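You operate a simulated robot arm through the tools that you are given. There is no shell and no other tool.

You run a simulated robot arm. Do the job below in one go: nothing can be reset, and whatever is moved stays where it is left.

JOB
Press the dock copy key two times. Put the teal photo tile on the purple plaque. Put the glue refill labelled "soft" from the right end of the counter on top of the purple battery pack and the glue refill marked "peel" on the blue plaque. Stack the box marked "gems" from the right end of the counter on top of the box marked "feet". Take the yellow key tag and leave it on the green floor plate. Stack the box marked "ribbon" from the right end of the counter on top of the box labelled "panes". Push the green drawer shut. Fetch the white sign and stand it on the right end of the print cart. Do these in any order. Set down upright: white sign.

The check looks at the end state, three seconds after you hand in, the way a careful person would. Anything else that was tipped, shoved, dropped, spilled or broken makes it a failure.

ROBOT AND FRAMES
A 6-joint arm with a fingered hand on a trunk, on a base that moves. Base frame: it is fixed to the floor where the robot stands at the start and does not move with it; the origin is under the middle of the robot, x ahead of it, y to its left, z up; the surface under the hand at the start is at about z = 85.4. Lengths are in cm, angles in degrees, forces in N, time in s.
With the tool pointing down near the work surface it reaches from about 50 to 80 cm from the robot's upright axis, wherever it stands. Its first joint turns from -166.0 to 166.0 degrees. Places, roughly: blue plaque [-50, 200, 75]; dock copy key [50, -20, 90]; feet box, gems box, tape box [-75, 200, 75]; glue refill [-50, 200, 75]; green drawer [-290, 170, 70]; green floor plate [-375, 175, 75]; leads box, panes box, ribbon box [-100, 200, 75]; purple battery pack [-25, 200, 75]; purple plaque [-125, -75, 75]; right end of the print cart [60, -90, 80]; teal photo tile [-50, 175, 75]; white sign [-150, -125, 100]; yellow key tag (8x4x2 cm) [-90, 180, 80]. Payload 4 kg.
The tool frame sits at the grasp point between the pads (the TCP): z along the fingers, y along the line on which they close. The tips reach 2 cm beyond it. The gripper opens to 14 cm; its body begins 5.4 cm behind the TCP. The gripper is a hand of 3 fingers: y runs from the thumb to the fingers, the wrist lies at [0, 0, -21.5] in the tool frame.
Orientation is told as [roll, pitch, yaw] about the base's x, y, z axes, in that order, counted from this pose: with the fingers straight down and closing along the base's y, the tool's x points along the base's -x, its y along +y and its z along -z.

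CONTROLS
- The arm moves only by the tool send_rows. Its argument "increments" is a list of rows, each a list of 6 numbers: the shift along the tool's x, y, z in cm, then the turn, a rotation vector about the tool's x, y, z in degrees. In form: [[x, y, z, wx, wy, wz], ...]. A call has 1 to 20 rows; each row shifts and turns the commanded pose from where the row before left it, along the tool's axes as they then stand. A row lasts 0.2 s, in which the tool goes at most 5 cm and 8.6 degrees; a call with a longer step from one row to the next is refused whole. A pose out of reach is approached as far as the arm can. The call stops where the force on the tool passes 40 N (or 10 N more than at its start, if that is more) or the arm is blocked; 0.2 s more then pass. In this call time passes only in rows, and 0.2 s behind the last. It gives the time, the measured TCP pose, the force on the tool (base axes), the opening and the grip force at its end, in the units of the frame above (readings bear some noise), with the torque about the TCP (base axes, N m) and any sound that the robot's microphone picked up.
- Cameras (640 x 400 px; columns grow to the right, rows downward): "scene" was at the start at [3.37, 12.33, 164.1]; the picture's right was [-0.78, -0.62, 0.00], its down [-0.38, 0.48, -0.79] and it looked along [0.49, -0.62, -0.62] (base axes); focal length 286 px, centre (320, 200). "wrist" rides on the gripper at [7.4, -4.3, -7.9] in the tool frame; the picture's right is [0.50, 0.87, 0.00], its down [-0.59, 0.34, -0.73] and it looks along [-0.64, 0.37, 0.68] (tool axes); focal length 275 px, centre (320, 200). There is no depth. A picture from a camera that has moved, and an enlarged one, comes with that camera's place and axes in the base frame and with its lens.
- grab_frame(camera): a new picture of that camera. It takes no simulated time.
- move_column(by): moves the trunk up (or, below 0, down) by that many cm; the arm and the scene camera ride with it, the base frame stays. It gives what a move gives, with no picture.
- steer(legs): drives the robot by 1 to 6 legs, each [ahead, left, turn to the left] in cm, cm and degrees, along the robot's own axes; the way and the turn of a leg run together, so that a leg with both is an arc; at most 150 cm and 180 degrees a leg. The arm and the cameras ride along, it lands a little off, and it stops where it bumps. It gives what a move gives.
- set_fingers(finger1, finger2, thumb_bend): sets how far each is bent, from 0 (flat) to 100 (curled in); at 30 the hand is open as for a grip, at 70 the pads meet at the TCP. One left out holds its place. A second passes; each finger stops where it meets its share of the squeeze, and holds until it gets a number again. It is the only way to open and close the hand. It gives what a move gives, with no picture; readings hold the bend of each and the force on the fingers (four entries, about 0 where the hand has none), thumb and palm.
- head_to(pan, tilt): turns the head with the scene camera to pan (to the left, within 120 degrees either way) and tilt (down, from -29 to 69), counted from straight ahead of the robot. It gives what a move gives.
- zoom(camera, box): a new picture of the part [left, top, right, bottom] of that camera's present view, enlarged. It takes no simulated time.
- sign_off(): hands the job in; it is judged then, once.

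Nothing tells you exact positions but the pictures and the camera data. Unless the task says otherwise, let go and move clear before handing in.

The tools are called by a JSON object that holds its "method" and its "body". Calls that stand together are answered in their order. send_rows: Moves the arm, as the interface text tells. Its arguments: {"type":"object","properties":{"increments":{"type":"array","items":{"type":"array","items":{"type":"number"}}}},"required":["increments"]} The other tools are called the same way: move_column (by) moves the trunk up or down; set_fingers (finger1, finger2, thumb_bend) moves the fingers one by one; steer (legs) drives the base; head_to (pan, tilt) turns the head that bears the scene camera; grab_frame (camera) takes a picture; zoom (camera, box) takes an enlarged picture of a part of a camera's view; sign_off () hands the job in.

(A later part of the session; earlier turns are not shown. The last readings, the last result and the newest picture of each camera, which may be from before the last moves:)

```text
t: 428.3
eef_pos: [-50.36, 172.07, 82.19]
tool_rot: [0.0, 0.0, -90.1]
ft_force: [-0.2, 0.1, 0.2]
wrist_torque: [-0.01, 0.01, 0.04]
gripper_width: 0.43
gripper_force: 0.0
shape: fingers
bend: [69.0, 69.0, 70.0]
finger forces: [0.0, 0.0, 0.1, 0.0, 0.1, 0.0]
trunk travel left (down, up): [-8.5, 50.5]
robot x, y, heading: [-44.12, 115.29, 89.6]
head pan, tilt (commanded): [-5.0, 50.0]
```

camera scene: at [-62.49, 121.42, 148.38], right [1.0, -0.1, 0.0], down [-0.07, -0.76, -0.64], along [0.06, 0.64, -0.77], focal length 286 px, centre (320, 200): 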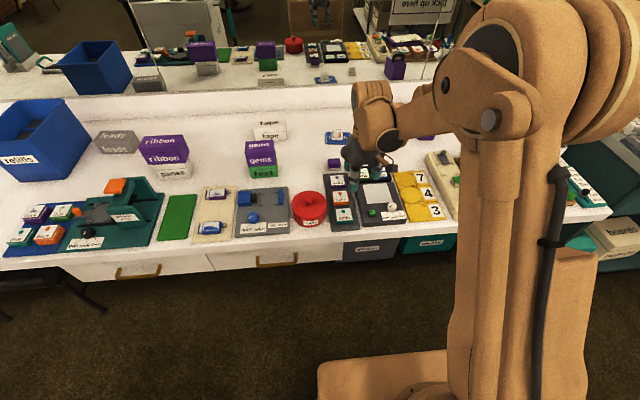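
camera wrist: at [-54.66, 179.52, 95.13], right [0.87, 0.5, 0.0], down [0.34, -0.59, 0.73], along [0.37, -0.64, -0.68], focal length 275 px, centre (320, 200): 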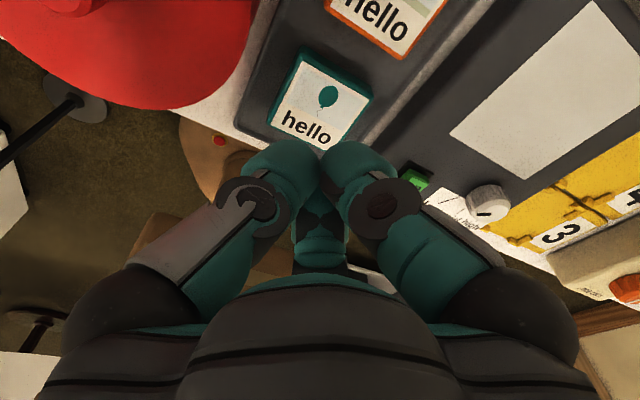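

{"method": "send_rows", "body": {"increments": [[0, 0, 0.2, 0, 0, 0]]}}

```text
t: 428.7
eef_pos: [-50.24, 171.92, 82.18]
tool_rot: [0.0, 0.1, -90.1]
ft_force: [-2.4, 5.5, 26.5]
wrist_torque: [0.14, 0.21, -0.02]
gripper_width: 0.33
gripper_force: 16.6
shape: fingers
bend: [69.0, 71.0, 70.0]
finger forces: [7.6, 6.1, 0.1, 0.0, 20.0, 0.0]
trunk travel left (down, up): [-8.5, 50.5]
robot x, y, heading: [-44.07, 115.21, 89.2]
head pan, tilt (commanded): [-5.0, 50.0]
```

{"method": "send_rows", "body": {"increments": [[0, 0, -0.1, 0, 0, 0]]}}

{"method": "send_rows", "body": {"increments": [[-0.3, 0, 0, 0, 0, 0], [-0.4, 0, 0, 0, 0, 0]]}}

{"method": "zoom", "body": {"camera": "scene", "box": [300, 160, 400, 260]}}

```text
t: 429.1
eef_pos: [-50.25, 171.83, 82.14]
tool_rot: [-0.1, 0.1, -90.1]
ft_force: [-1.5, 6.3, 19.5]
wrist_torque: [0.14, 0.17, -0.05]
gripper_width: 0.36
gripper_force: 11.2
shape: fingers
bend: [69.0, 71.0, 70.0]
finger forces: [6.4, 0.1, 0.0, 0.1, 16.1, 0.0]
trunk travel left (down, up): [-8.5, 50.5]
robot x, y, heading: [-44.31, 115.45, 89.6]
head pan, tilt (commanded): [-5.0, 50.0]
```

```text
t: 429.7
eef_pos: [-50.35, 171.32, 82.05]
tool_rot: [0.0, 0.0, -90.1]
ft_force: [1.0, 5.2, 20.0]
wrist_torque: [0.17, 0.01, -0.02]
gripper_width: 0.28
gripper_force: 12.5
shape: fingers
bend: [71.0, 71.0, 70.0]
finger forces: [12.2, 0.1, 0.1, 0.1, 13.0, 0.0]
trunk travel left (down, up): [-8.5, 50.5]
robot x, y, heading: [-44.38, 115.4, 89.6]
head pan, tilt (commanded): [-5.0, 50.0]
```

```text
4.00 times, centred on (350, 210) of scene
camera zoom: at [-62.45, 121.27, 148.4], right [1.0, -0.1, 0.0], down [-0.07, -0.76, -0.64], along [0.06, 0.64, -0.77], focal length 1146 px, centre (200, 160)
```

zoom: 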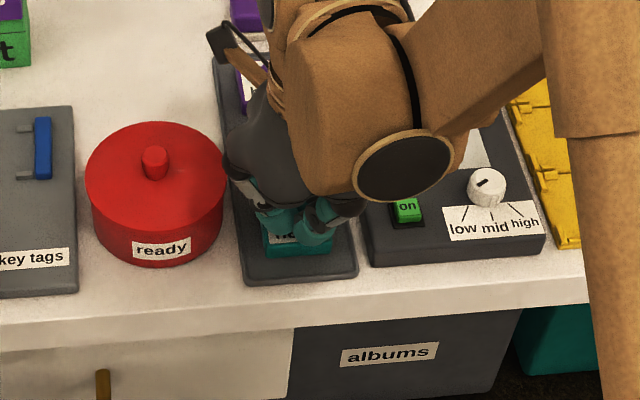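

{"method": "send_rows", "body": {"increments": [[-0.4, 0, 0, 0, 0, 0], [-0.4, 0, 0, 0, 0, 0], [-0.4, 0, 0, 0, 0, 0], [-0.4, 0, 0, 0, 0, 0]]}}

{"method": "zoom", "body": {"camera": "scene", "box": [300, 160, 400, 260]}}

{"method": "zoom", "body": {"camera": "wrist", "box": [240, 0, 400, 160]}}

```text
t: 430.7
eef_pos: [-50.3, 169.74, 82.06]
tool_rot: [0.0, 0.1, -90.0]
ft_force: [-1.3, 4.9, 23.4]
wrist_torque: [0.23, 0.08, -0.04]
gripper_width: 0.27
gripper_force: 15.3
shape: fingers
bend: [69.0, 69.0, 70.0]
finger forces: [14.1, 0.1, 0.1, 0.0, 16.2, 0.0]
trunk travel left (down, up): [-8.5, 50.5]
robot x, y, heading: [-44.23, 115.38, 89.5]
head pan, tilt (commanded): [-5.0, 50.0]
```

```text
4.00 times, centred on (350, 210) of scene
camera zoom: at [-62.47, 121.28, 148.39], right [1.0, -0.1, 0.0], down [-0.07, -0.76, -0.64], along [0.06, 0.64, -0.77], focal length 1146 px, centre (200, 160)
```

zoom: 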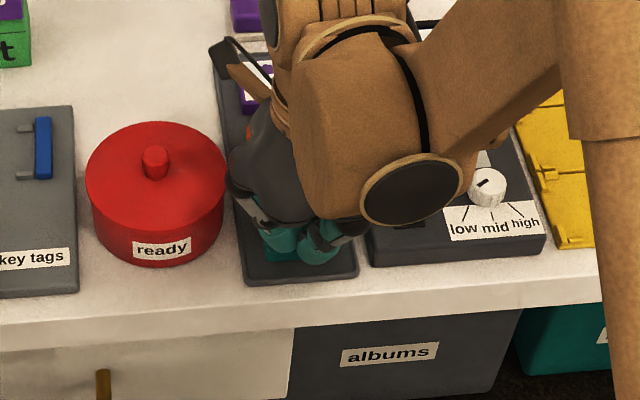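

```text
2.50 times, centred on (320, 80) of wrist
camera zoom: at [-54.56, 176.99, 89.94], right [0.87, 0.5, 0.0], down [0.34, -0.59, 0.73], along [0.37, -0.64, -0.68], focal length 688 px, centre (320, 500)
```

zoom: 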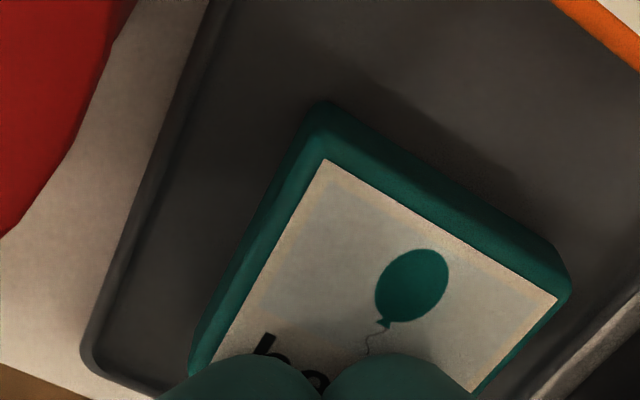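

The fingertips slipped, moving the tile only ~0.5 cm. I repeat the stroke once or twice to widen the gap behind it.

{"method": "send_rows", "body": {"increments": [[0, 0, -1, 0, 0, 0], [1.6, 0, -0.3, 0, 0, 0], [1.2, 0, 0, 0, 0, 0], [0, 0, 0.9, 0, 0, 0], [0, 0, 0.3, 0, 0, 0]]}}

{"method": "send_rows", "body": {"increments": [[0, 0, 0.15, 0, 0, 0]]}}

{"method": "send_rows", "body": {"increments": [[-0.3, 0, 0, 0, 0, 0], [-0.3, 0, 0, 0, 0, 0], [-0.3, 0, 0, 0, 0, 0], [-0.3, 0, 0, 0, 0, 0], [-0.3, 0, 0, 0, 0, 0], [-0.3, 0, 0, 0, 0, 0], [-0.3, 0, 0, 0, 0, 0], [-0.3, 0, 0, 0, 0, 0]]}}

{"method": "zoom", "body": {"camera": "wrist", "box": [240, 0, 400, 160]}}

```text
t: 431.9
eef_pos: [-50.34, 172.55, 82.14]
tool_rot: [-0.1, 0.0, -90.2]
ft_force: [-0.8, -0.8, 0.3]
wrist_torque: [0.0, 0.01, -0.04]
gripper_width: 0.4
gripper_force: 0.0
shape: fingers
bend: [69.0, 69.0, 70.0]
finger forces: [0.0, 0.1, 0.0, 0.0, 0.0, 0.1]
trunk travel left (down, up): [-8.5, 50.5]
robot x, y, heading: [-44.14, 115.02, 89.5]
head pan, tilt (commanded): [-5.0, 50.0]
```

```text
t: 432.3
eef_pos: [-50.4, 172.48, 82.08]
tool_rot: [0.0, 0.1, -90.1]
ft_force: [-0.7, 2.0, 12.2]
wrist_torque: [0.03, 0.12, -0.03]
gripper_width: 0.34
gripper_force: 5.5
shape: fingers
bend: [69.0, 69.0, 70.0]
finger forces: [0.0, 0.1, 0.0, 0.1, 11.4, 0.1]
trunk travel left (down, up): [-8.5, 50.5]
robot x, y, heading: [-44.09, 115.35, 89.4]
head pan, tilt (commanded): [-5.0, 50.0]
```

```text
t: 434.1
eef_pos: [-50.23, 170.07, 82.15]
tool_rot: [0.0, 0.0, -90.1]
ft_force: [0.5, 4.9, 20.5]
wrist_torque: [0.19, -0.02, 0.05]
gripper_width: 0.3
gripper_force: 12.6
shape: fingers
bend: [69.0, 71.0, 70.0]
finger forces: [12.7, 0.0, 0.0, 0.0, 11.8, 0.1]
trunk travel left (down, up): [-8.5, 50.5]
robot x, y, heading: [-44.16, 115.15, 89.6]
head pan, tilt (commanded): [-5.0, 50.0]
```

```text
2.50 times, centred on (320, 80) of wrist
camera zoom: at [-54.59, 177.36, 89.95], right [0.87, 0.5, 0.0], down [0.34, -0.59, 0.73], along [0.37, -0.64, -0.68], focal length 688 px, centre (320, 500)
```

zoom: 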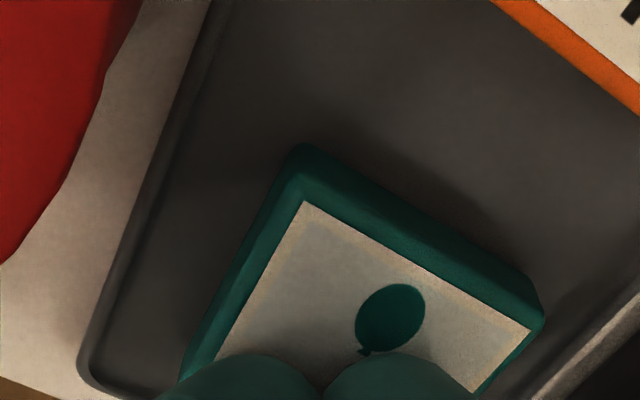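

{"method": "send_rows", "body": {"increments": [[0, 0, -1, 0, 0, 0], [1.2, 0, 0, 0, 0, 0], [1.0, 0, 0, 0, 0, 0], [0, 0, 0.8, 0, 0, 0], [0, 0, 0.2, 0, 0, 0], [-0.3, 0, 0, 0, 0, 0], [-0.3, 0, 0, 0, 0, 0], [-0.3, 0, 0, 0, 0, 0], [-0.3, 0, 0, 0, 0, 0], [-0.3, 0, 0, 0, 0, 0], [-0.3, 0, 0, 0, 0, 0], [-0.3, 0, 0, 0, 0, 0], [-0.3, 0, 0, 0, 0, 0], [-0.3, 0, 0, 0, 0, 0]]}}

{"method": "send_rows", "body": {"increments": [[0, 0, -1, 0, 0, 0], [1.2, 0, 0, 0, 0, 0], [1.0, 0, 0, 0, 0, 0], [0, 0, 0.8, 0, 0, 0], [0, 0, 0.2, 0, 0, 0], [-0.3, 0, 0, 0, 0, 0], [-0.3, 0, 0, 0, 0, 0], [-0.3, 0, 0, 0, 0, 0], [-0.3, 0, 0, 0, 0, 0], [-0.3, 0, 0, 0, 0, 0], [-0.3, 0, 0, 0, 0, 0], [-0.3, 0, 0, 0, 0, 0], [-0.3, 0, 0, 0, 0, 0], [-0.3, 0, 0, 0, 0, 0]]}}

{"method": "zoom", "body": {"camera": "wrist", "box": [240, 0, 400, 160]}}

```text
t: 437.1
eef_pos: [-50.38, 169.49, 81.99]
tool_rot: [-0.1, 0.0, -90.1]
ft_force: [0.6, 5.2, 23.8]
wrist_torque: [0.18, 0.01, 0.0]
gripper_width: 0.26
gripper_force: 14.3
shape: fingers
bend: [69.0, 71.0, 70.0]
finger forces: [14.0, 0.0, 0.0, 0.0, 13.5, 0.0]
trunk travel left (down, up): [-8.5, 50.5]
robot x, y, heading: [-44.44, 115.43, 89.5]
head pan, tilt (commanded): [-5.0, 50.0]
```

```text
t: 440.1
eef_pos: [-50.32, 168.87, 82.09]
tool_rot: [0.0, 0.0, -90.1]
ft_force: [-0.5, 3.9, 21.9]
wrist_torque: [0.25, -0.02, 0.0]
gripper_width: 0.26
gripper_force: 13.7
shape: fingers
bend: [69.0, 69.0, 70.0]
finger forces: [16.0, 0.1, 0.0, 0.0, 12.3, 0.0]
trunk travel left (down, up): [-8.5, 50.5]
robot x, y, heading: [-43.94, 115.61, 89.7]
head pan, tilt (commanded): [-5.0, 50.0]
```

```text
2.50 times, centred on (320, 80) of wrist
camera zoom: at [-54.61, 176.28, 89.94], right [0.87, 0.5, 0.0], down [0.34, -0.59, 0.73], along [0.37, -0.64, -0.68], focal length 688 px, centre (320, 500)
```

zoom: 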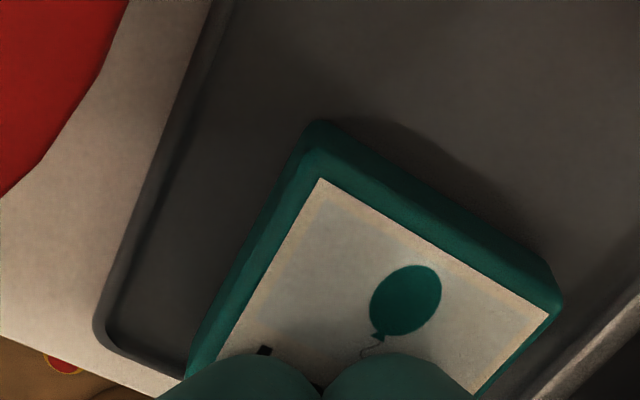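

The gap behind is now ~4 cm. I raise, open the two fingers to straddle the tile front/back (thumb by its left side), and line up.

{"method": "send_rows", "body": {"increments": [[0, 0, -3, 0, 0, 0], [0, 0, -3, 0, 0, 0], [1.68, -2.2, 0, 0, 0, 0]]}}

{"method": "set_fingers", "body": {"finger1": 50, "finger2": 50, "thumb_bend": 67}}

{"method": "zoom", "body": {"camera": "wrist", "box": [200, 0, 440, 180]}}

{"method": "zoom", "body": {"camera": "scene", "box": [300, 160, 400, 260]}}

```text
t: 440.9
eef_pos: [-52.66, 170.89, 87.91]
tool_rot: [-0.1, 0.0, -90.0]
ft_force: [-0.2, -0.4, 0.0]
wrist_torque: [0.0, 0.01, 0.02]
gripper_width: 0.41
gripper_force: 0.0
shape: fingers
bend: [69.0, 69.0, 70.0]
finger forces: [0.0, 0.0, 0.0, 0.0, 0.0, 0.0]
trunk travel left (down, up): [-8.5, 50.5]
robot x, y, heading: [-44.13, 115.49, 89.5]
head pan, tilt (commanded): [-5.0, 50.0]
```

```text
t: 441.9
eef_pos: [-52.72, 170.77, 88.02]
tool_rot: [0.1, 0.0, -90.1]
ft_force: [0.2, -0.4, 0.2]
wrist_torque: [0.0, -0.01, 0.0]
gripper_width: 4.0
gripper_force: 0.1
shape: fingers
bend: [50.0, 50.0, 67.0]
finger forces: [0.0, 0.1, 0.0, 0.0, 0.0, 0.0]
trunk travel left (down, up): [-8.5, 50.5]
robot x, y, heading: [-43.86, 115.62, 89.5]
head pan, tilt (commanded): [-5.0, 50.0]
```

```text
2.22 times, centred on (320, 90) of wrist
camera zoom: at [-56.89, 178.14, 95.86], right [0.87, 0.5, 0.0], down [0.34, -0.59, 0.73], along [0.37, -0.64, -0.68], focal length 612 px, centre (320, 444)
```

zoom: 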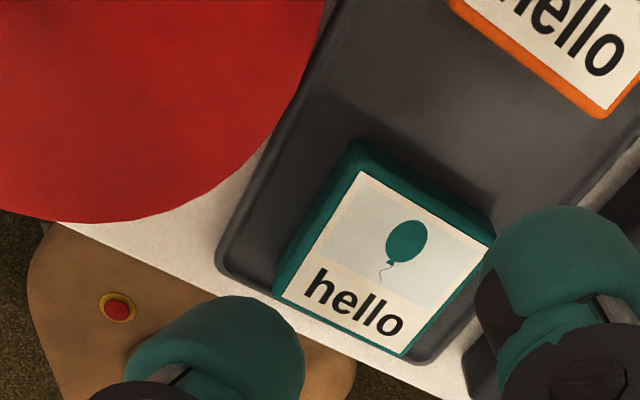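

```text
4.00 times, centred on (350, 210) of scene
camera zoom: at [-62.49, 121.41, 148.38], right [1.0, -0.1, 0.0], down [-0.07, -0.76, -0.64], along [0.06, 0.64, -0.77], focal length 1146 px, centre (200, 160)
```

zoom: 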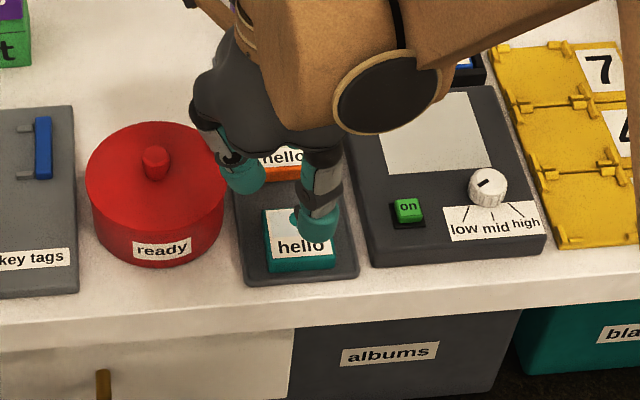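

{"method": "set_fingers", "body": {"finger1": 51, "finger2": 51}}

{"method": "send_rows", "body": {"increments": [[-0.08, 0, 2.5, 0, 0, 0], [0, 0, 2.0, 0, 0, 0]]}}

{"method": "zoom", "body": {"camera": "wrist", "box": [160, 0, 480, 240]}}

{"method": "zoom", "body": {"camera": "scene", "box": [310, 170, 380, 250]}}

```text
t: 442.9
eef_pos: [-52.67, 170.9, 88.0]
tool_rot: [0.0, -0.1, -90.2]
ft_force: [0.4, 0.3, -0.2]
wrist_torque: [0.03, 0.02, -0.03]
gripper_width: 3.85
gripper_force: 0.1
shape: fingers
bend: [51.0, 51.0, 67.0]
finger forces: [0.0, 0.1, 0.1, 0.0, 0.0, 0.0]
trunk travel left (down, up): [-8.5, 50.5]
robot x, y, heading: [-44.21, 115.56, 89.3]
head pan, tilt (commanded): [-5.0, 50.0]
```

```text
t: 443.5
eef_pos: [-52.71, 170.81, 83.56]
tool_rot: [0.0, 0.1, -90.1]
ft_force: [-0.3, 0.2, -0.4]
wrist_torque: [0.02, 0.03, 0.01]
gripper_width: 3.88
gripper_force: 0.1
shape: fingers
bend: [51.0, 51.0, 67.0]
finger forces: [0.1, 0.1, 0.0, 0.0, 0.1, 0.0]
trunk travel left (down, up): [-8.5, 50.5]
robot x, y, heading: [-44.05, 115.59, 89.5]
head pan, tilt (commanded): [-5.0, 50.0]
```

```text
1.67 times, centred on (320, 120) of wrist
camera zoom: at [-56.92, 178.05, 91.35], right [0.87, 0.5, 0.0], down [0.34, -0.59, 0.73], along [0.37, -0.64, -0.68], focal length 459 px, centre (320, 333)
```

zoom: 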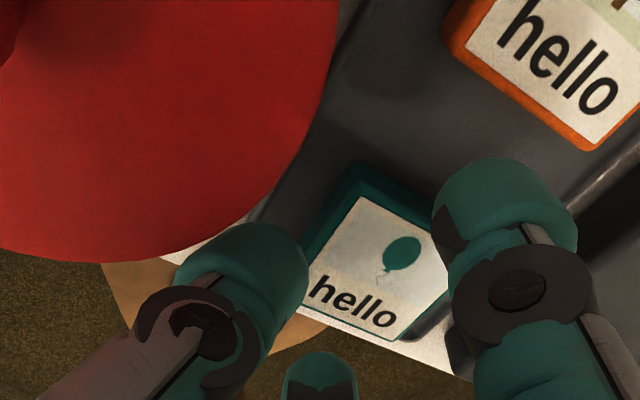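

```text
5.00 times, centred on (345, 210) of scene
camera zoom: at [-62.5, 121.45, 148.37], right [1.0, -0.1, 0.0], down [-0.07, -0.76, -0.64], along [0.06, 0.64, -0.77], focal length 1432 px, centre (195, 150)
```

zoom: 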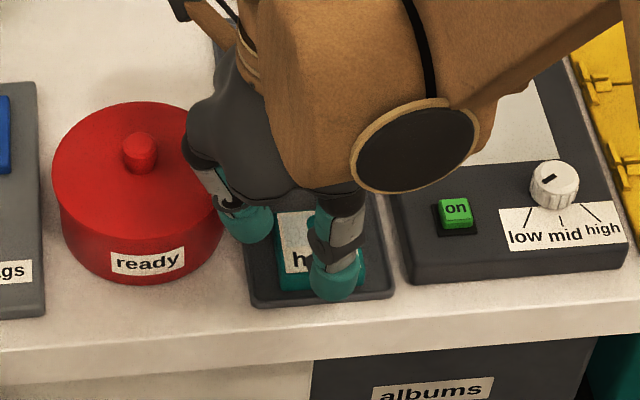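

The thumb knuckle would come too close to the red pot this way. A better grip: thumb in the gap behind the tile, both fingers in front of it, where it's all clear. I raise and turn the hand accordingly.

{"method": "send_rows", "body": {"increments": [[0, 0, -3, 0, 0, 0], [0, 0, -4, 0, 0, 0], [0, 0, -4, 0, 0, 0], [0, 0, 0, 0, 0, -8.4], [0, 0, 0, 0, 0, -8.4], [0, 0, 0, 0, 0, -8.4], [0, 0, 0, 0, 0, -8.4], [0, 0, 0, 0, 0, -8.4], [0, 0, 0, 0, 0, -8.4], [0, 0, 0, 0, 0, -8.4], [0, 0, 0, 0, 0, -8.4], [0, 0, 0, 0, 0, -8.4], [0, 0, 0, 0, 0, -8.4], [0, 0, 0, 0, 0, -8.4], [0, 0, 0, 0, 0, -8.4], [0, 0, 0, 0, 0, -8.4], [0, 0, 0, 0, 0, -8.4], [0, 0, 0, 0, 0, -8.4], [0, 0, 0, 0, 0, -8.4], [0, 0, 0, 0, 0, -8.4]]}}

{"method": "send_rows", "body": {"increments": [[0, 0, 0, 0, 0, -8.4], [0, 0, 0, 0, 0, -8.4], [0, 0, 0, 0, 0, -8.4], [0, 0, 0, 0, 0, -8.4], [0, 0, 0, 0, 0, -8.4], [0, 0, 0, 0, 0, -8.4], [0, 0, 0, 0, 0, -8.4], [0, 0, 0, 0, 0, -8.4], [0, 0, 0, 0, 0, -8.4], [0, 0, 0, 0, 0, -8.4], [0, 0, 0, 0, 0, -8.4], [0, 0, 0, 0, 0, -8.4], [0, 0, 0, 0, 0, -8.4], [0, 0, 0, 0, 0, -8.4], [0, 0, 0, 0, 0, -8.4]]}}

{"method": "set_fingers", "body": {"finger1": 61, "finger2": 61, "thumb_bend": 37}}

{"method": "grab_frame", "body": {"camera": "wrist"}}

```text
t: 447.7
eef_pos: [-52.52, 170.68, 94.53]
tool_rot: [0.1, 0.0, 52.9]
ft_force: [-0.4, 0.3, -0.7]
wrist_torque: [0.04, 0.01, 0.0]
gripper_width: 3.86
gripper_force: 0.1
shape: fingers
bend: [51.0, 51.0, 67.0]
finger forces: [0.0, 0.1, 0.1, 0.1, 0.0, 0.1]
trunk travel left (down, up): [-8.5, 50.5]
robot x, y, heading: [-44.5, 115.23, 89.6]
head pan, tilt (commanded): [-5.0, 50.0]
```

```text
t: 450.9
eef_pos: [-52.64, 170.76, 94.55]
tool_rot: [0.1, 0.1, 178.8]
ft_force: [-0.5, -0.1, -0.2]
wrist_torque: [0.04, 0.0, 0.02]
gripper_width: 3.86
gripper_force: 0.0
shape: fingers
bend: [51.0, 51.0, 67.0]
finger forces: [0.1, 0.1, 0.0, 0.0, 0.0, 0.1]
trunk travel left (down, up): [-8.5, 50.5]
robot x, y, heading: [-44.32, 115.6, 89.4]
head pan, tilt (commanded): [-5.0, 50.0]
```

```text
t: 451.9
eef_pos: [-52.56, 170.8, 94.62]
tool_rot: [0.0, 0.0, 178.7]
ft_force: [0.3, 0.5, -0.4]
wrist_torque: [0.03, 0.02, -0.03]
gripper_width: 6.9
gripper_force: 0.0
shape: fingers
bend: [61.0, 61.0, 37.0]
finger forces: [0.0, 0.0, 0.1, 0.0, 0.1, 0.0]
trunk travel left (down, up): [-8.5, 50.5]
robot x, y, heading: [-43.63, 115.23, 89.5]
head pan, tilt (commanded): [-5.0, 50.0]
```

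```text
taken
camera wrist: at [-45.03, 174.72, 102.43], right [0.48, -0.88, 0.0], down [-0.6, -0.33, 0.73], along [-0.64, -0.35, -0.68], focal length 275 px, centre (320, 200)
```

wrist: 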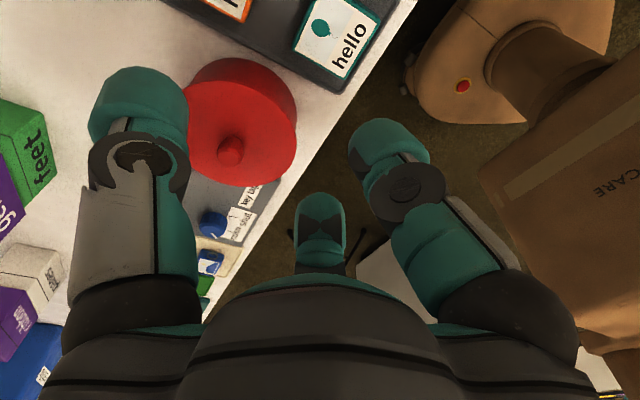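

{"method": "send_rows", "body": {"increments": [[2.13, 2.95, 1, 0, 0, 1.0], [0, 0, 3, 0, 0, 0], [0, 0, 2.5, 0, 0, 0]]}}

{"method": "zoom", "body": {"camera": "wrist", "box": [200, 0, 440, 180]}}

{"method": "zoom", "body": {"camera": "scene", "box": [300, 160, 400, 260]}}

```text
t: 452.7
eef_pos: [-50.62, 167.74, 87.92]
tool_rot: [0.0, -0.1, 177.6]
ft_force: [-0.9, -0.1, 0.4]
wrist_torque: [-0.02, 0.01, -0.04]
gripper_width: 6.94
gripper_force: 0.0
shape: fingers
bend: [61.0, 61.0, 37.0]
finger forces: [0.1, 0.0, 0.1, 0.0, 0.0, 0.1]
trunk travel left (down, up): [-8.5, 50.5]
robot x, y, heading: [-44.15, 115.4, 89.4]
head pan, tilt (commanded): [-5.0, 50.0]
```

```text
2.22 times, centred on (320, 90) of wrist
camera zoom: at [-42.94, 171.71, 95.77], right [0.47, -0.89, 0.0], down [-0.6, -0.32, 0.73], along [-0.65, -0.34, -0.68], focal length 612 px, centre (320, 444)
```

zoom: 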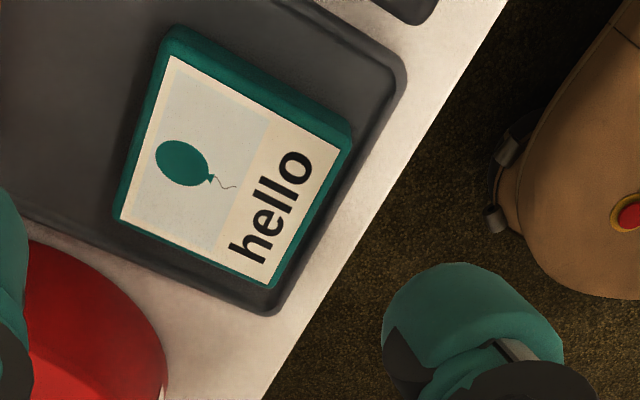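

```text
4.00 times, centred on (350, 210) of scene
camera zoom: at [-62.5, 121.46, 148.37], right [1.0, -0.1, 0.0], down [-0.07, -0.76, -0.64], along [0.06, 0.64, -0.77], focal length 1146 px, centre (200, 160)
```

zoom: 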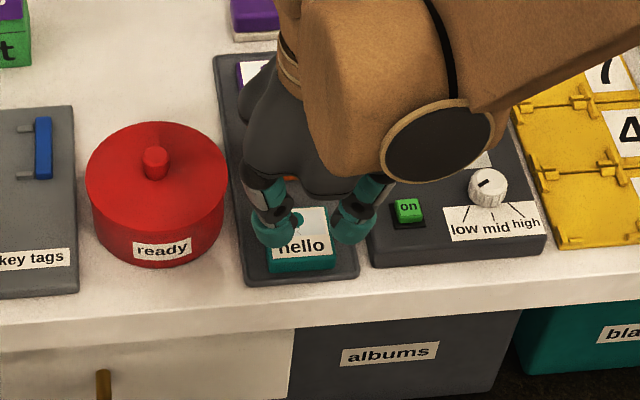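

{"method": "send_rows", "body": {"increments": [[0, 0, 2.0, 0, 0, -2.3], [0, 0, 2.0, 0, 0, 0]]}}

{"method": "send_rows", "body": {"increments": [[0, 0, 1.0, 0, 0, 0], [0, 0, 0.7, 0, 0, 0]]}}

{"method": "zoom", "body": {"camera": "wrist", "box": [140, 0, 500, 260]}}

{"method": "zoom", "body": {"camera": "scene", "box": [310, 170, 380, 250]}}

```text
t: 453.3
eef_pos: [-50.66, 167.87, 83.9]
tool_rot: [0.0, 0.1, 179.9]
ft_force: [0.4, 0.3, 0.0]
wrist_torque: [0.02, 0.01, -0.01]
gripper_width: 6.94
gripper_force: 0.1
shape: fingers
bend: [61.0, 61.0, 37.0]
finger forces: [0.1, 0.0, 0.0, 0.0, 0.0, 0.1]
trunk travel left (down, up): [-8.5, 50.5]
robot x, y, heading: [-44.23, 115.7, 89.4]
head pan, tilt (commanded): [-5.0, 50.0]
```

```text
t: 453.9
eef_pos: [-50.57, 167.64, 82.41]
tool_rot: [0.0, 0.1, 180.0]
ft_force: [0.8, 0.3, 0.1]
wrist_torque: [0.0, -0.01, 0.02]
gripper_width: 6.94
gripper_force: 0.1
shape: fingers
bend: [61.0, 61.0, 37.0]
finger forces: [0.0, 0.1, 0.0, 0.0, 0.0, 0.0]
trunk travel left (down, up): [-8.5, 50.5]
robot x, y, heading: [-44.11, 115.71, 89.5]
head pan, tilt (commanded): [-5.0, 50.0]
```

```text
1.54 times, centred on (320, 130) of wrist
camera zoom: at [-43.21, 171.86, 90.17], right [0.5, -0.87, 0.0], down [-0.59, -0.34, 0.73], along [-0.64, -0.37, -0.68], focal length 424 px, centre (320, 308)
```

zoom: 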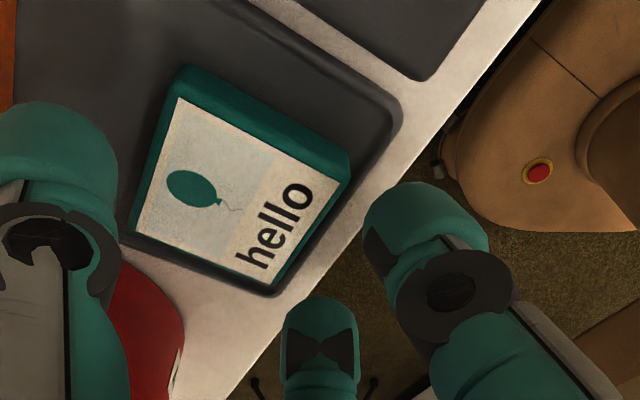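

```text
5.00 times, centred on (345, 210) of scene
camera zoom: at [-62.49, 121.43, 148.38], right [1.0, -0.1, 0.0], down [-0.07, -0.76, -0.64], along [0.06, 0.64, -0.77], focal length 1432 px, centre (195, 150)
```

zoom: 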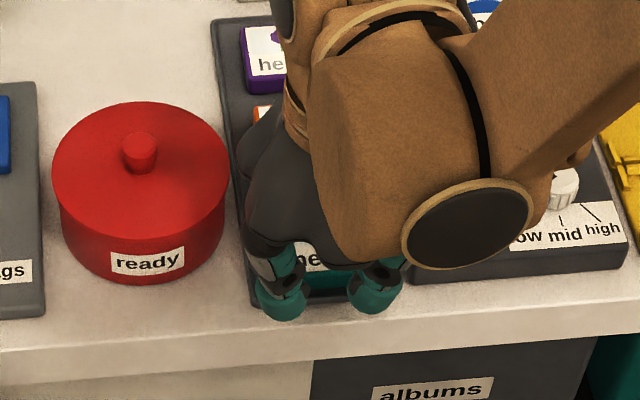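

{"method": "send_rows", "body": {"increments": [[0, 0, 0.35, 0, 0, 0]]}}

{"method": "set_fingers", "body": {"finger1": 66, "finger2": 66, "thumb_bend": 46}}

{"method": "zoom", "body": {"camera": "wrist", "box": [140, 0, 500, 260]}}

```text
t: 454.3
eef_pos: [-50.63, 167.8, 82.02]
tool_rot: [-0.1, 0.1, 179.9]
ft_force: [-0.1, 0.2, 0.4]
wrist_torque: [0.02, 0.02, -0.03]
gripper_width: 6.89
gripper_force: 0.2
shape: fingers
bend: [61.0, 61.0, 37.0]
finger forces: [0.1, 0.0, 0.0, 0.0, 0.0, 0.0]
trunk travel left (down, up): [-8.5, 50.5]
robot x, y, heading: [-44.16, 115.42, 89.3]
head pan, tilt (commanded): [-5.0, 50.0]
```

```text
t: 455.3
eef_pos: [-50.68, 167.79, 81.98]
tool_rot: [0.0, 0.1, 180.0]
ft_force: [0.6, 3.4, 1.6]
wrist_torque: [0.17, 0.01, 0.02]
gripper_width: 5.2
gripper_force: 2.2
shape: fingers
bend: [66.0, 66.0, 44.0]
finger forces: [0.1, 0.0, 0.1, 0.1, 4.2, 0.1]
trunk travel left (down, up): [-8.5, 50.5]
robot x, y, heading: [-44.36, 115.37, 89.6]
head pan, tilt (commanded): [-5.0, 50.0]
```

```text
1.54 times, centred on (320, 130) of wrist
camera zoom: at [-43.21, 171.9, 89.86], right [0.5, -0.87, 0.0], down [-0.59, -0.34, 0.73], along [-0.64, -0.37, -0.68], focal length 424 px, centre (320, 308)
```

zoom: 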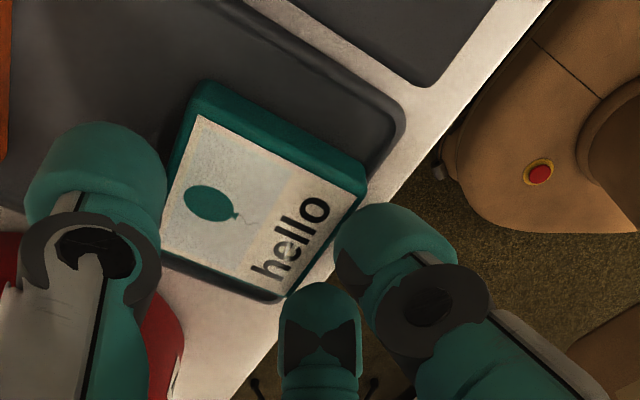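

{"method": "set_fingers", "body": {"finger1": 70, "finger2": 70, "thumb_bend": 54}}

{"method": "zoom", "body": {"camera": "wrist", "box": [140, 0, 500, 260]}}

{"method": "zoom", "body": {"camera": "scene", "box": [310, 170, 380, 250]}}

```text
t: 456.3
eef_pos: [-50.57, 167.86, 82.0]
tool_rot: [0.0, 0.1, 180.1]
ft_force: [-0.8, 16.7, 8.8]
wrist_torque: [0.71, -0.01, -0.02]
gripper_width: 4.66
gripper_force: 9.6
shape: fingers
bend: [69.0, 69.0, 47.0]
finger forces: [0.0, 0.0, 0.0, 0.0, 18.9, 0.1]
trunk travel left (down, up): [-8.5, 50.5]
robot x, y, heading: [-44.6, 115.31, 89.2]
head pan, tilt (commanded): [-5.0, 50.0]
```

```text
1.54 times, centred on (320, 130) of wrist
camera zoom: at [-43.21, 171.97, 89.84], right [0.5, -0.87, 0.0], down [-0.59, -0.34, 0.73], along [-0.64, -0.37, -0.68], focal length 424 px, centre (320, 308)
```

zoom: 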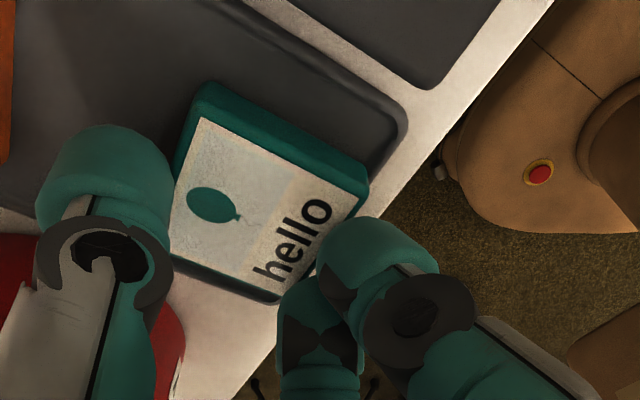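

```text
5.00 times, centred on (345, 210) of scene
camera zoom: at [-62.49, 121.52, 148.38], right [1.0, -0.1, 0.0], down [-0.07, -0.76, -0.64], along [0.06, 0.64, -0.77], focal length 1432 px, centre (195, 150)
```

zoom: 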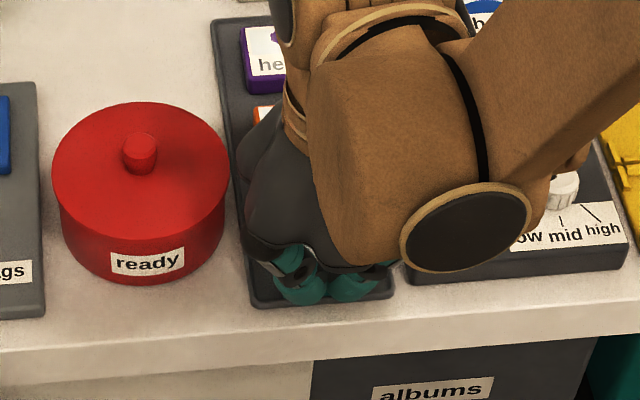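

{"method": "set_fingers", "body": {"finger1": 64, "finger2": 64, "thumb_bend": 41}}

{"method": "zoom", "body": {"camera": "wrist", "box": [140, 0, 500, 260]}}

```text
t: 457.3
eef_pos: [-50.59, 167.76, 81.99]
tool_rot: [0.0, 0.1, 180.0]
ft_force: [0.5, -0.2, -0.1]
wrist_torque: [0.03, 0.02, 0.0]
gripper_width: 5.83
gripper_force: 0.0
shape: fingers
bend: [64.0, 64.0, 41.0]
finger forces: [0.1, 0.0, 0.0, 0.0, 0.0, 0.0]
trunk travel left (down, up): [-8.5, 50.5]
robot x, y, heading: [-44.25, 115.3, 89.6]
head pan, tilt (commanded): [-5.0, 50.0]
```

```text
1.54 times, centred on (320, 130) of wrist
camera zoom: at [-43.21, 171.88, 89.86], right [0.5, -0.87, 0.0], down [-0.59, -0.34, 0.73], along [-0.64, -0.37, -0.68], focal length 424 px, centre (320, 308)
```

zoom: 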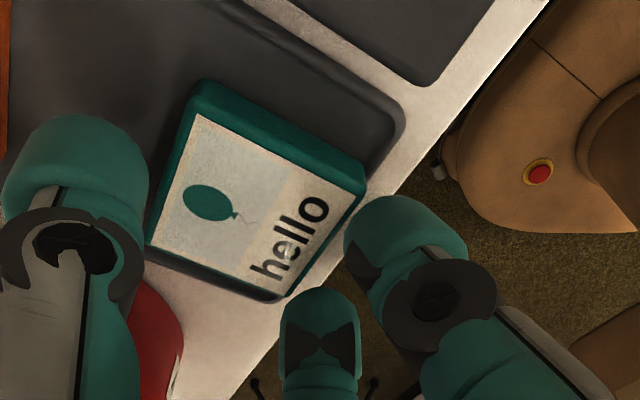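

{"method": "set_fingers", "body": {"finger1": 61, "finger2": 61, "thumb_bend": 38}}

{"method": "send_rows", "body": {"increments": [[0, 0.3, -0.3, 0, 0, 0], [0, 0, 0, 8, 0, 0], [0, 0, 0.5, 0, 0, 0], [0, 0, 0.35, 0, 0, 0]]}}

{"method": "zoom", "body": {"camera": "wrist", "box": [140, 0, 500, 260]}}

```text
t: 458.3
eef_pos: [-50.67, 167.64, 82.01]
tool_rot: [0.0, 0.1, 180.1]
ft_force: [-0.4, -0.1, -0.5]
wrist_torque: [0.04, 0.0, -0.02]
gripper_width: 6.73
gripper_force: 0.1
shape: fingers
bend: [61.0, 61.0, 38.0]
finger forces: [0.1, 0.0, 0.0, 0.0, 0.0, 0.0]
trunk travel left (down, up): [-8.5, 50.5]
robot x, y, heading: [-44.55, 115.21, 89.9]
head pan, tilt (commanded): [-5.0, 50.0]
```

```text
t: 459.3
eef_pos: [-50.43, 167.54, 81.36]
tool_rot: [-7.9, 0.1, -180.0]
ft_force: [0.3, 0.5, 0.9]
wrist_torque: [0.03, -0.01, -0.01]
gripper_width: 6.76
gripper_force: 0.1
shape: fingers
bend: [61.0, 61.0, 38.0]
finger forces: [0.0, 0.0, 0.1, 0.0, 0.0, 0.1]
trunk travel left (down, up): [-8.5, 50.5]
robot x, y, heading: [-44.57, 115.72, 89.6]
head pan, tilt (commanded): [-5.0, 50.0]
```

```text
1.54 times, centred on (320, 130) of wrist
camera zoom: at [-43.09, 170.59, 89.8], right [0.5, -0.86, -0.12], down [-0.59, -0.44, 0.68], along [-0.64, -0.27, -0.72], focal length 424 px, centre (320, 308)
```

zoom: 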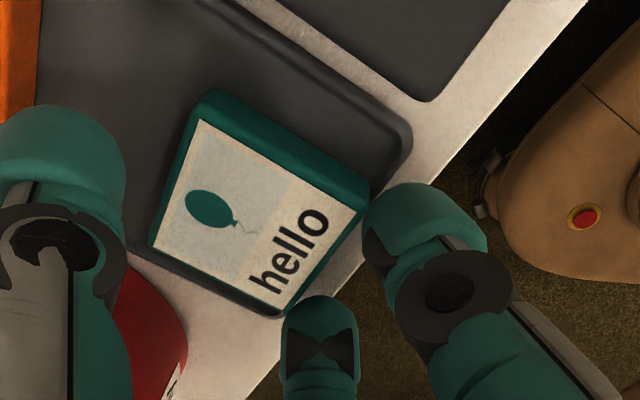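

{"method": "send_rows", "body": {"increments": [[0, 0, 0.15, 0, 0, 0]]}}

{"method": "set_fingers", "body": {"finger1": 67, "finger2": 67, "thumb_bend": 48}}

{"method": "zoom", "body": {"camera": "wrist", "box": [140, 0, 500, 260]}}

```text
t: 459.7
eef_pos: [-50.48, 167.58, 81.23]
tool_rot: [-8.0, 0.0, -180.0]
ft_force: [-0.3, -0.4, 0.5]
wrist_torque: [0.0, 0.01, -0.01]
gripper_width: 6.79
gripper_force: 0.1
shape: fingers
bend: [61.0, 61.0, 38.0]
finger forces: [0.0, 0.0, 0.0, 0.0, 0.0, 0.0]
trunk travel left (down, up): [-8.5, 50.5]
robot x, y, heading: [-44.15, 115.9, 89.2]
head pan, tilt (commanded): [-5.0, 50.0]
```

```text
t: 460.7
eef_pos: [-50.48, 167.64, 81.4]
tool_rot: [-8.0, 0.0, -180.0]
ft_force: [1.1, 1.1, 2.7]
wrist_torque: [0.2, 0.0, 0.0]
gripper_width: 5.2
gripper_force: 5.3
shape: fingers
bend: [66.0, 66.0, 45.0]
finger forces: [2.3, 2.2, 0.0, 0.0, 6.9, 0.0]
trunk travel left (down, up): [-8.5, 50.5]
robot x, y, heading: [-44.21, 115.52, 89.5]
head pan, tilt (commanded): [-5.0, 50.0]
```

```text
1.54 times, centred on (320, 130) of wrist
camera zoom: at [-43.09, 170.61, 89.71], right [0.5, -0.86, -0.12], down [-0.59, -0.44, 0.68], along [-0.64, -0.27, -0.72], focal length 424 px, centre (320, 308)
```

zoom: 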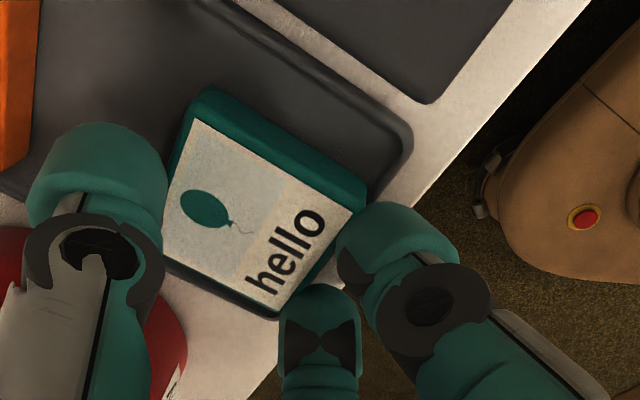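

{"method": "set_fingers", "body": {"finger1": 71, "finger2": 71, "thumb_bend": 52}}

{"method": "zoom", "body": {"camera": "wrist", "box": [140, 0, 500, 260]}}

```text
t: 461.7
eef_pos: [-50.42, 167.58, 81.22]
tool_rot: [-7.9, 0.0, -180.0]
ft_force: [0.8, 2.1, 6.3]
wrist_torque: [0.38, -0.01, -0.01]
gripper_width: 5.04
gripper_force: 11.3
shape: fingers
bend: [67.0, 67.0, 46.0]
finger forces: [4.8, 4.9, 0.1, 0.0, 13.8, 0.0]
trunk travel left (down, up): [-8.5, 50.5]
robot x, y, heading: [-44.05, 115.44, 89.7]
head pan, tilt (commanded): [-5.0, 50.0]
```

```text
1.54 times, centred on (320, 130) of wrist
camera zoom: at [-43.09, 170.6, 89.72], right [0.5, -0.86, -0.12], down [-0.59, -0.44, 0.68], along [-0.64, -0.27, -0.72], focal length 424 px, centre (320, 308)
```

zoom: 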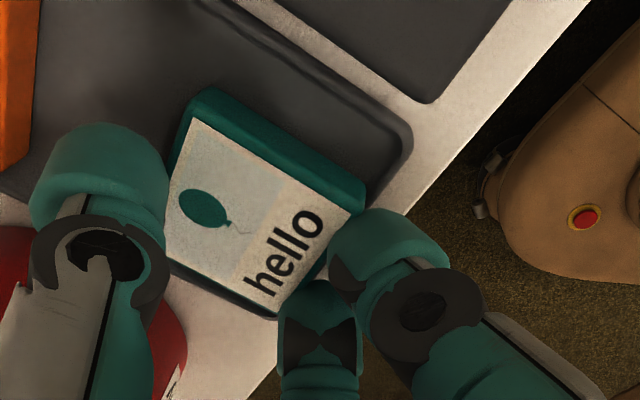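

{"method": "send_rows", "body": {"increments": [[0, 0, -0.5, 0, 0, 0], [0, 0, -0.5, 0, 0, 0], [0, 0, -0.6, 0, 0, 0]]}}

{"method": "zoom", "body": {"camera": "wrist", "box": [140, 0, 500, 260]}}

{"method": "zoom", "body": {"camera": "scene", "box": [310, 170, 380, 250]}}

```text
t: 462.5
eef_pos: [-50.44, 167.27, 82.96]
tool_rot: [-8.0, 0.1, -179.9]
ft_force: [0.8, 0.6, 0.6]
wrist_torque: [-0.01, 0.0, 0.01]
gripper_width: 3.4
gripper_force: 0.1
shape: fingers
bend: [69.0, 69.0, 52.0]
finger forces: [0.0, 0.1, 0.1, 0.1, 0.0, 0.0]
trunk travel left (down, up): [-8.5, 50.5]
robot x, y, heading: [-44.22, 115.47, 89.5]
head pan, tilt (commanded): [-5.0, 50.0]
```

```text
1.54 times, centred on (320, 130) of wrist
camera zoom: at [-43.06, 170.39, 91.22], right [0.5, -0.86, -0.12], down [-0.59, -0.44, 0.68], along [-0.64, -0.27, -0.72], focal length 424 px, centre (320, 308)
```

zoom: 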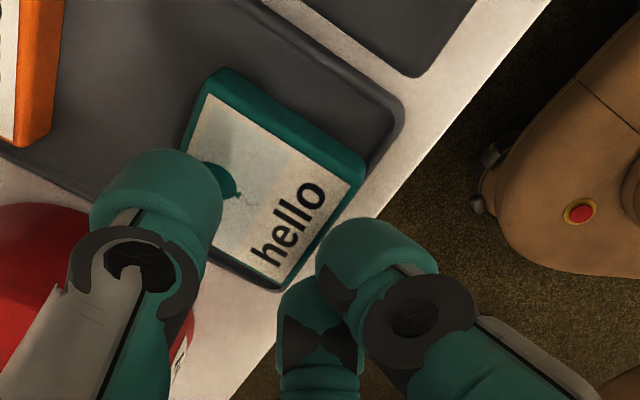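

```text
5.00 times, centred on (345, 210) of scene
camera zoom: at [-62.49, 121.41, 148.37], right [1.0, -0.1, 0.0], down [-0.07, -0.76, -0.64], along [0.06, 0.64, -0.77], focal length 1432 px, centre (195, 150)
```

zoom: 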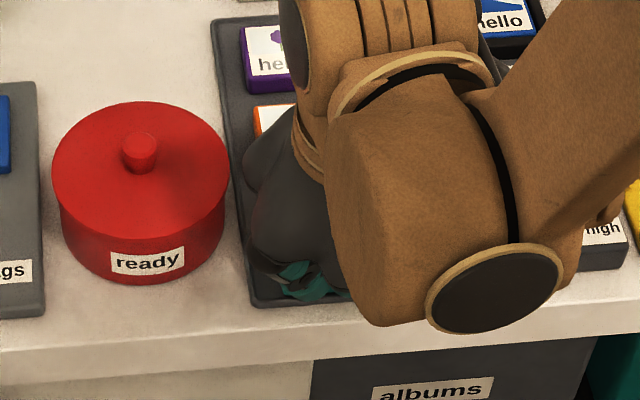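

The contact was too high on the tile's edge. I open, flatten the hand a bit, and go lower before closing again.

{"method": "set_fingers", "body": {"finger1": 61, "finger2": 61, "thumb_bend": 38}}

{"method": "send_rows", "body": {"increments": [[0, 0, -2.0, -4, 0, 0]]}}

{"method": "zoom", "body": {"camera": "wrist", "box": [140, 0, 500, 260]}}

```text
t: 463.5
eef_pos: [-50.48, 167.34, 82.88]
tool_rot: [-8.0, -0.1, -180.0]
ft_force: [-0.3, -0.1, 0.0]
wrist_torque: [0.0, 0.0, 0.0]
gripper_width: 6.76
gripper_force: 0.0
shape: fingers
bend: [61.0, 61.0, 38.0]
finger forces: [0.0, 0.0, 0.0, 0.0, 0.0, 0.0]
trunk travel left (down, up): [-8.5, 50.5]
robot x, y, heading: [-44.39, 115.42, 89.6]
head pan, tilt (commanded): [-5.0, 50.0]
```

```text
t: 463.9
eef_pos: [-50.56, 166.86, 84.84]
tool_rot: [-3.9, 0.0, -180.0]
ft_force: [-0.1, 0.1, 0.2]
wrist_torque: [0.01, 0.0, 0.03]
gripper_width: 6.74
gripper_force: 0.0
shape: fingers
bend: [61.0, 61.0, 38.0]
finger forces: [0.0, 0.0, 0.0, 0.1, 0.0, 0.1]
trunk travel left (down, up): [-8.5, 50.5]
robot x, y, heading: [-44.38, 115.52, 89.6]
head pan, tilt (commanded): [-5.0, 50.0]
```

```text
1.54 times, centred on (320, 130) of wrist
camera zoom: at [-43.09, 170.57, 93.02], right [0.5, -0.86, -0.06], down [-0.59, -0.39, 0.71], along [-0.64, -0.32, -0.7], focal length 424 px, centre (320, 308)
```

zoom: 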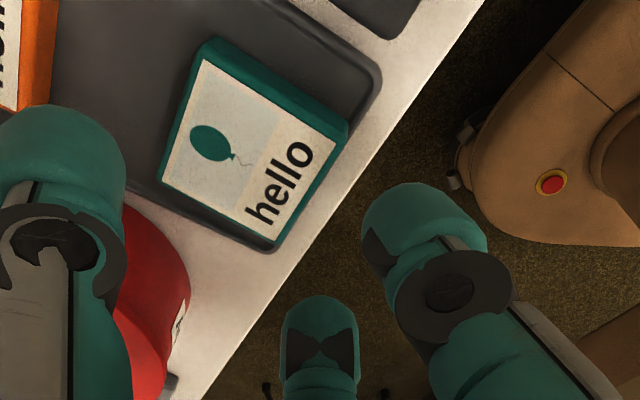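

{"method": "send_rows", "body": {"increments": [[0.15, -0.33, 1.8, 0, 0, 0], [0, 0, 1.7, 0, 0, 0]]}}

{"method": "send_rows", "body": {"increments": [[0, 0, 0.25, 0, 0, 0]]}}

{"method": "send_rows", "body": {"increments": [[0, 0, 0.2, 0, 0, 0]]}}

```text
t: 464.5
eef_pos: [-50.37, 167.79, 81.38]
tool_rot: [-4.1, 0.1, 180.0]
ft_force: [0.7, -0.8, 0.3]
wrist_torque: [0.0, 0.0, 0.04]
gripper_width: 6.75
gripper_force: 0.1
shape: fingers
bend: [61.0, 61.0, 38.0]
finger forces: [0.0, 0.1, 0.0, 0.0, 0.1, 0.0]
trunk travel left (down, up): [-8.5, 50.5]
robot x, y, heading: [-43.83, 115.78, 89.4]
head pan, tilt (commanded): [-5.0, 50.0]
```

```text
t: 464.9
eef_pos: [-50.3, 167.81, 80.99]
tool_rot: [-4.0, 0.0, 179.9]
ft_force: [0.2, -0.5, -0.1]
wrist_torque: [0.03, 0.04, -0.02]
gripper_width: 6.75
gripper_force: 0.0
shape: fingers
bend: [61.0, 61.0, 38.0]
finger forces: [0.0, 0.0, 0.0, 0.0, 0.0, 0.0]
trunk travel left (down, up): [-8.5, 50.5]
robot x, y, heading: [-44.35, 115.7, 89.4]
head pan, tilt (commanded): [-5.0, 50.0]
```

```text
t: 465.3
eef_pos: [-50.39, 167.66, 80.94]
tool_rot: [-4.1, 0.0, 179.8]
ft_force: [-0.4, 0.9, 0.6]
wrist_torque: [0.02, 0.02, 0.01]
gripper_width: 6.73
gripper_force: 0.1
shape: fingers
bend: [61.0, 61.0, 38.0]
finger forces: [0.1, 0.0, 0.1, 0.1, 0.0, 0.1]
trunk travel left (down, up): [-8.5, 50.5]
robot x, y, heading: [-44.29, 115.55, 89.6]
head pan, tilt (commanded): [-5.0, 50.0]
```

{"method": "send_rows", "body": {"increments": [[0, 0.25, 0, 0, 0, 0], [0, 0, 0.2, 0, 0, 0]]}}

{"method": "set_fingers", "body": {"finger1": 66, "finger2": 66, "thumb_bend": 46}}

{"method": "zoom", "body": {"camera": "wrist", "box": [140, 0, 500, 260]}}

```text
t: 465.9
eef_pos: [-50.42, 167.48, 80.79]
tool_rot: [-4.1, 0.1, 179.9]
ft_force: [-0.5, 0.3, 3.2]
wrist_torque: [-0.05, -0.01, 0.02]
gripper_width: 6.74
gripper_force: 1.5
shape: fingers
bend: [61.0, 61.0, 38.0]
finger forces: [1.3, 2.4, 0.0, 0.0, 0.1, 0.0]
trunk travel left (down, up): [-8.5, 50.5]
robot x, y, heading: [-44.46, 115.47, 89.5]
head pan, tilt (commanded): [-5.0, 50.0]
```

```text
t: 466.9
eef_pos: [-50.29, 167.54, 80.72]
tool_rot: [-4.0, 0.2, 179.8]
ft_force: [-0.2, 1.4, 1.5]
wrist_torque: [0.13, -0.03, -0.02]
gripper_width: 5.56
gripper_force: 5.6
shape: fingers
bend: [64.0, 64.0, 43.0]
finger forces: [2.3, 2.3, 0.0, 0.0, 6.6, 0.0]
trunk travel left (down, up): [-8.5, 50.5]
robot x, y, heading: [-44.57, 115.61, 89.9]
head pan, tilt (commanded): [-5.0, 50.0]
```

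```text
1.54 times, centred on (320, 130) of wrist
camera zoom: at [-42.95, 171.06, 88.85], right [0.5, -0.86, -0.06], down [-0.59, -0.39, 0.71], along [-0.64, -0.32, -0.7], focal length 424 px, centre (320, 308)
```

zoom: 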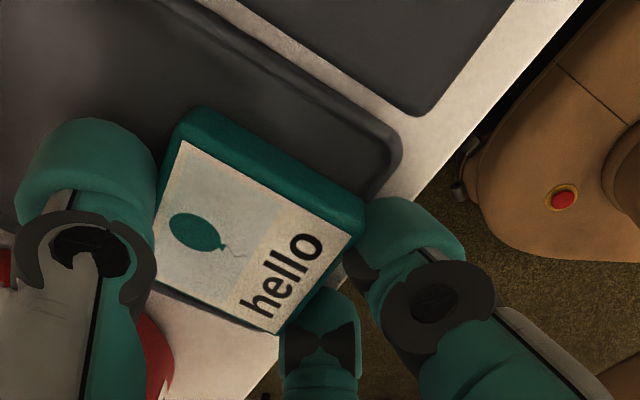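

{"method": "set_fingers", "body": {"finger1": 72, "finger2": 72, "thumb_bend": 54}}

{"method": "send_rows", "body": {"increments": [[0, 0, -0.4, 0, 0, 0], [0, 0, -0.5, 0, 0, 0]]}}

{"method": "zoom", "body": {"camera": "wrist", "box": [140, 0, 500, 260]}}

```text
t: 467.9
eef_pos: [-50.34, 167.56, 80.68]
tool_rot: [-4.0, 0.1, 179.9]
ft_force: [-0.5, 1.6, 6.0]
wrist_torque: [0.35, -0.06, 0.02]
gripper_width: 5.34
gripper_force: 20.2
shape: fingers
bend: [66.0, 66.0, 45.0]
finger forces: [9.0, 9.1, 0.0, 0.0, 22.5, 0.1]
trunk travel left (down, up): [-8.5, 50.5]
robot x, y, heading: [-44.14, 115.42, 89.6]
head pan, tilt (commanded): [-5.0, 50.0]
```

```text
t: 468.5
eef_pos: [-50.33, 167.43, 81.64]
tool_rot: [-4.0, 0.0, 180.0]
ft_force: [0.4, 0.0, -1.0]
wrist_torque: [0.01, 0.0, 0.0]
gripper_width: 5.31
gripper_force: 20.9
shape: fingers
bend: [66.0, 66.0, 45.0]
finger forces: [10.4, 10.3, 0.0, 0.0, 20.6, 0.0]
trunk travel left (down, up): [-8.5, 50.5]
robot x, y, heading: [-44.22, 115.31, 89.3]
head pan, tilt (commanded): [-5.0, 50.0]
```

```text
1.54 times, centred on (320, 130) of wrist
camera zoom: at [-42.96, 171.01, 89.75], right [0.5, -0.86, -0.06], down [-0.59, -0.39, 0.71], along [-0.64, -0.32, -0.7], focal length 424 px, centre (320, 308)
```

zoom: 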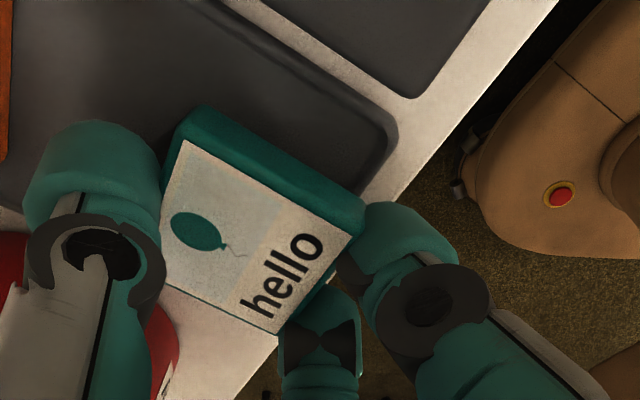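

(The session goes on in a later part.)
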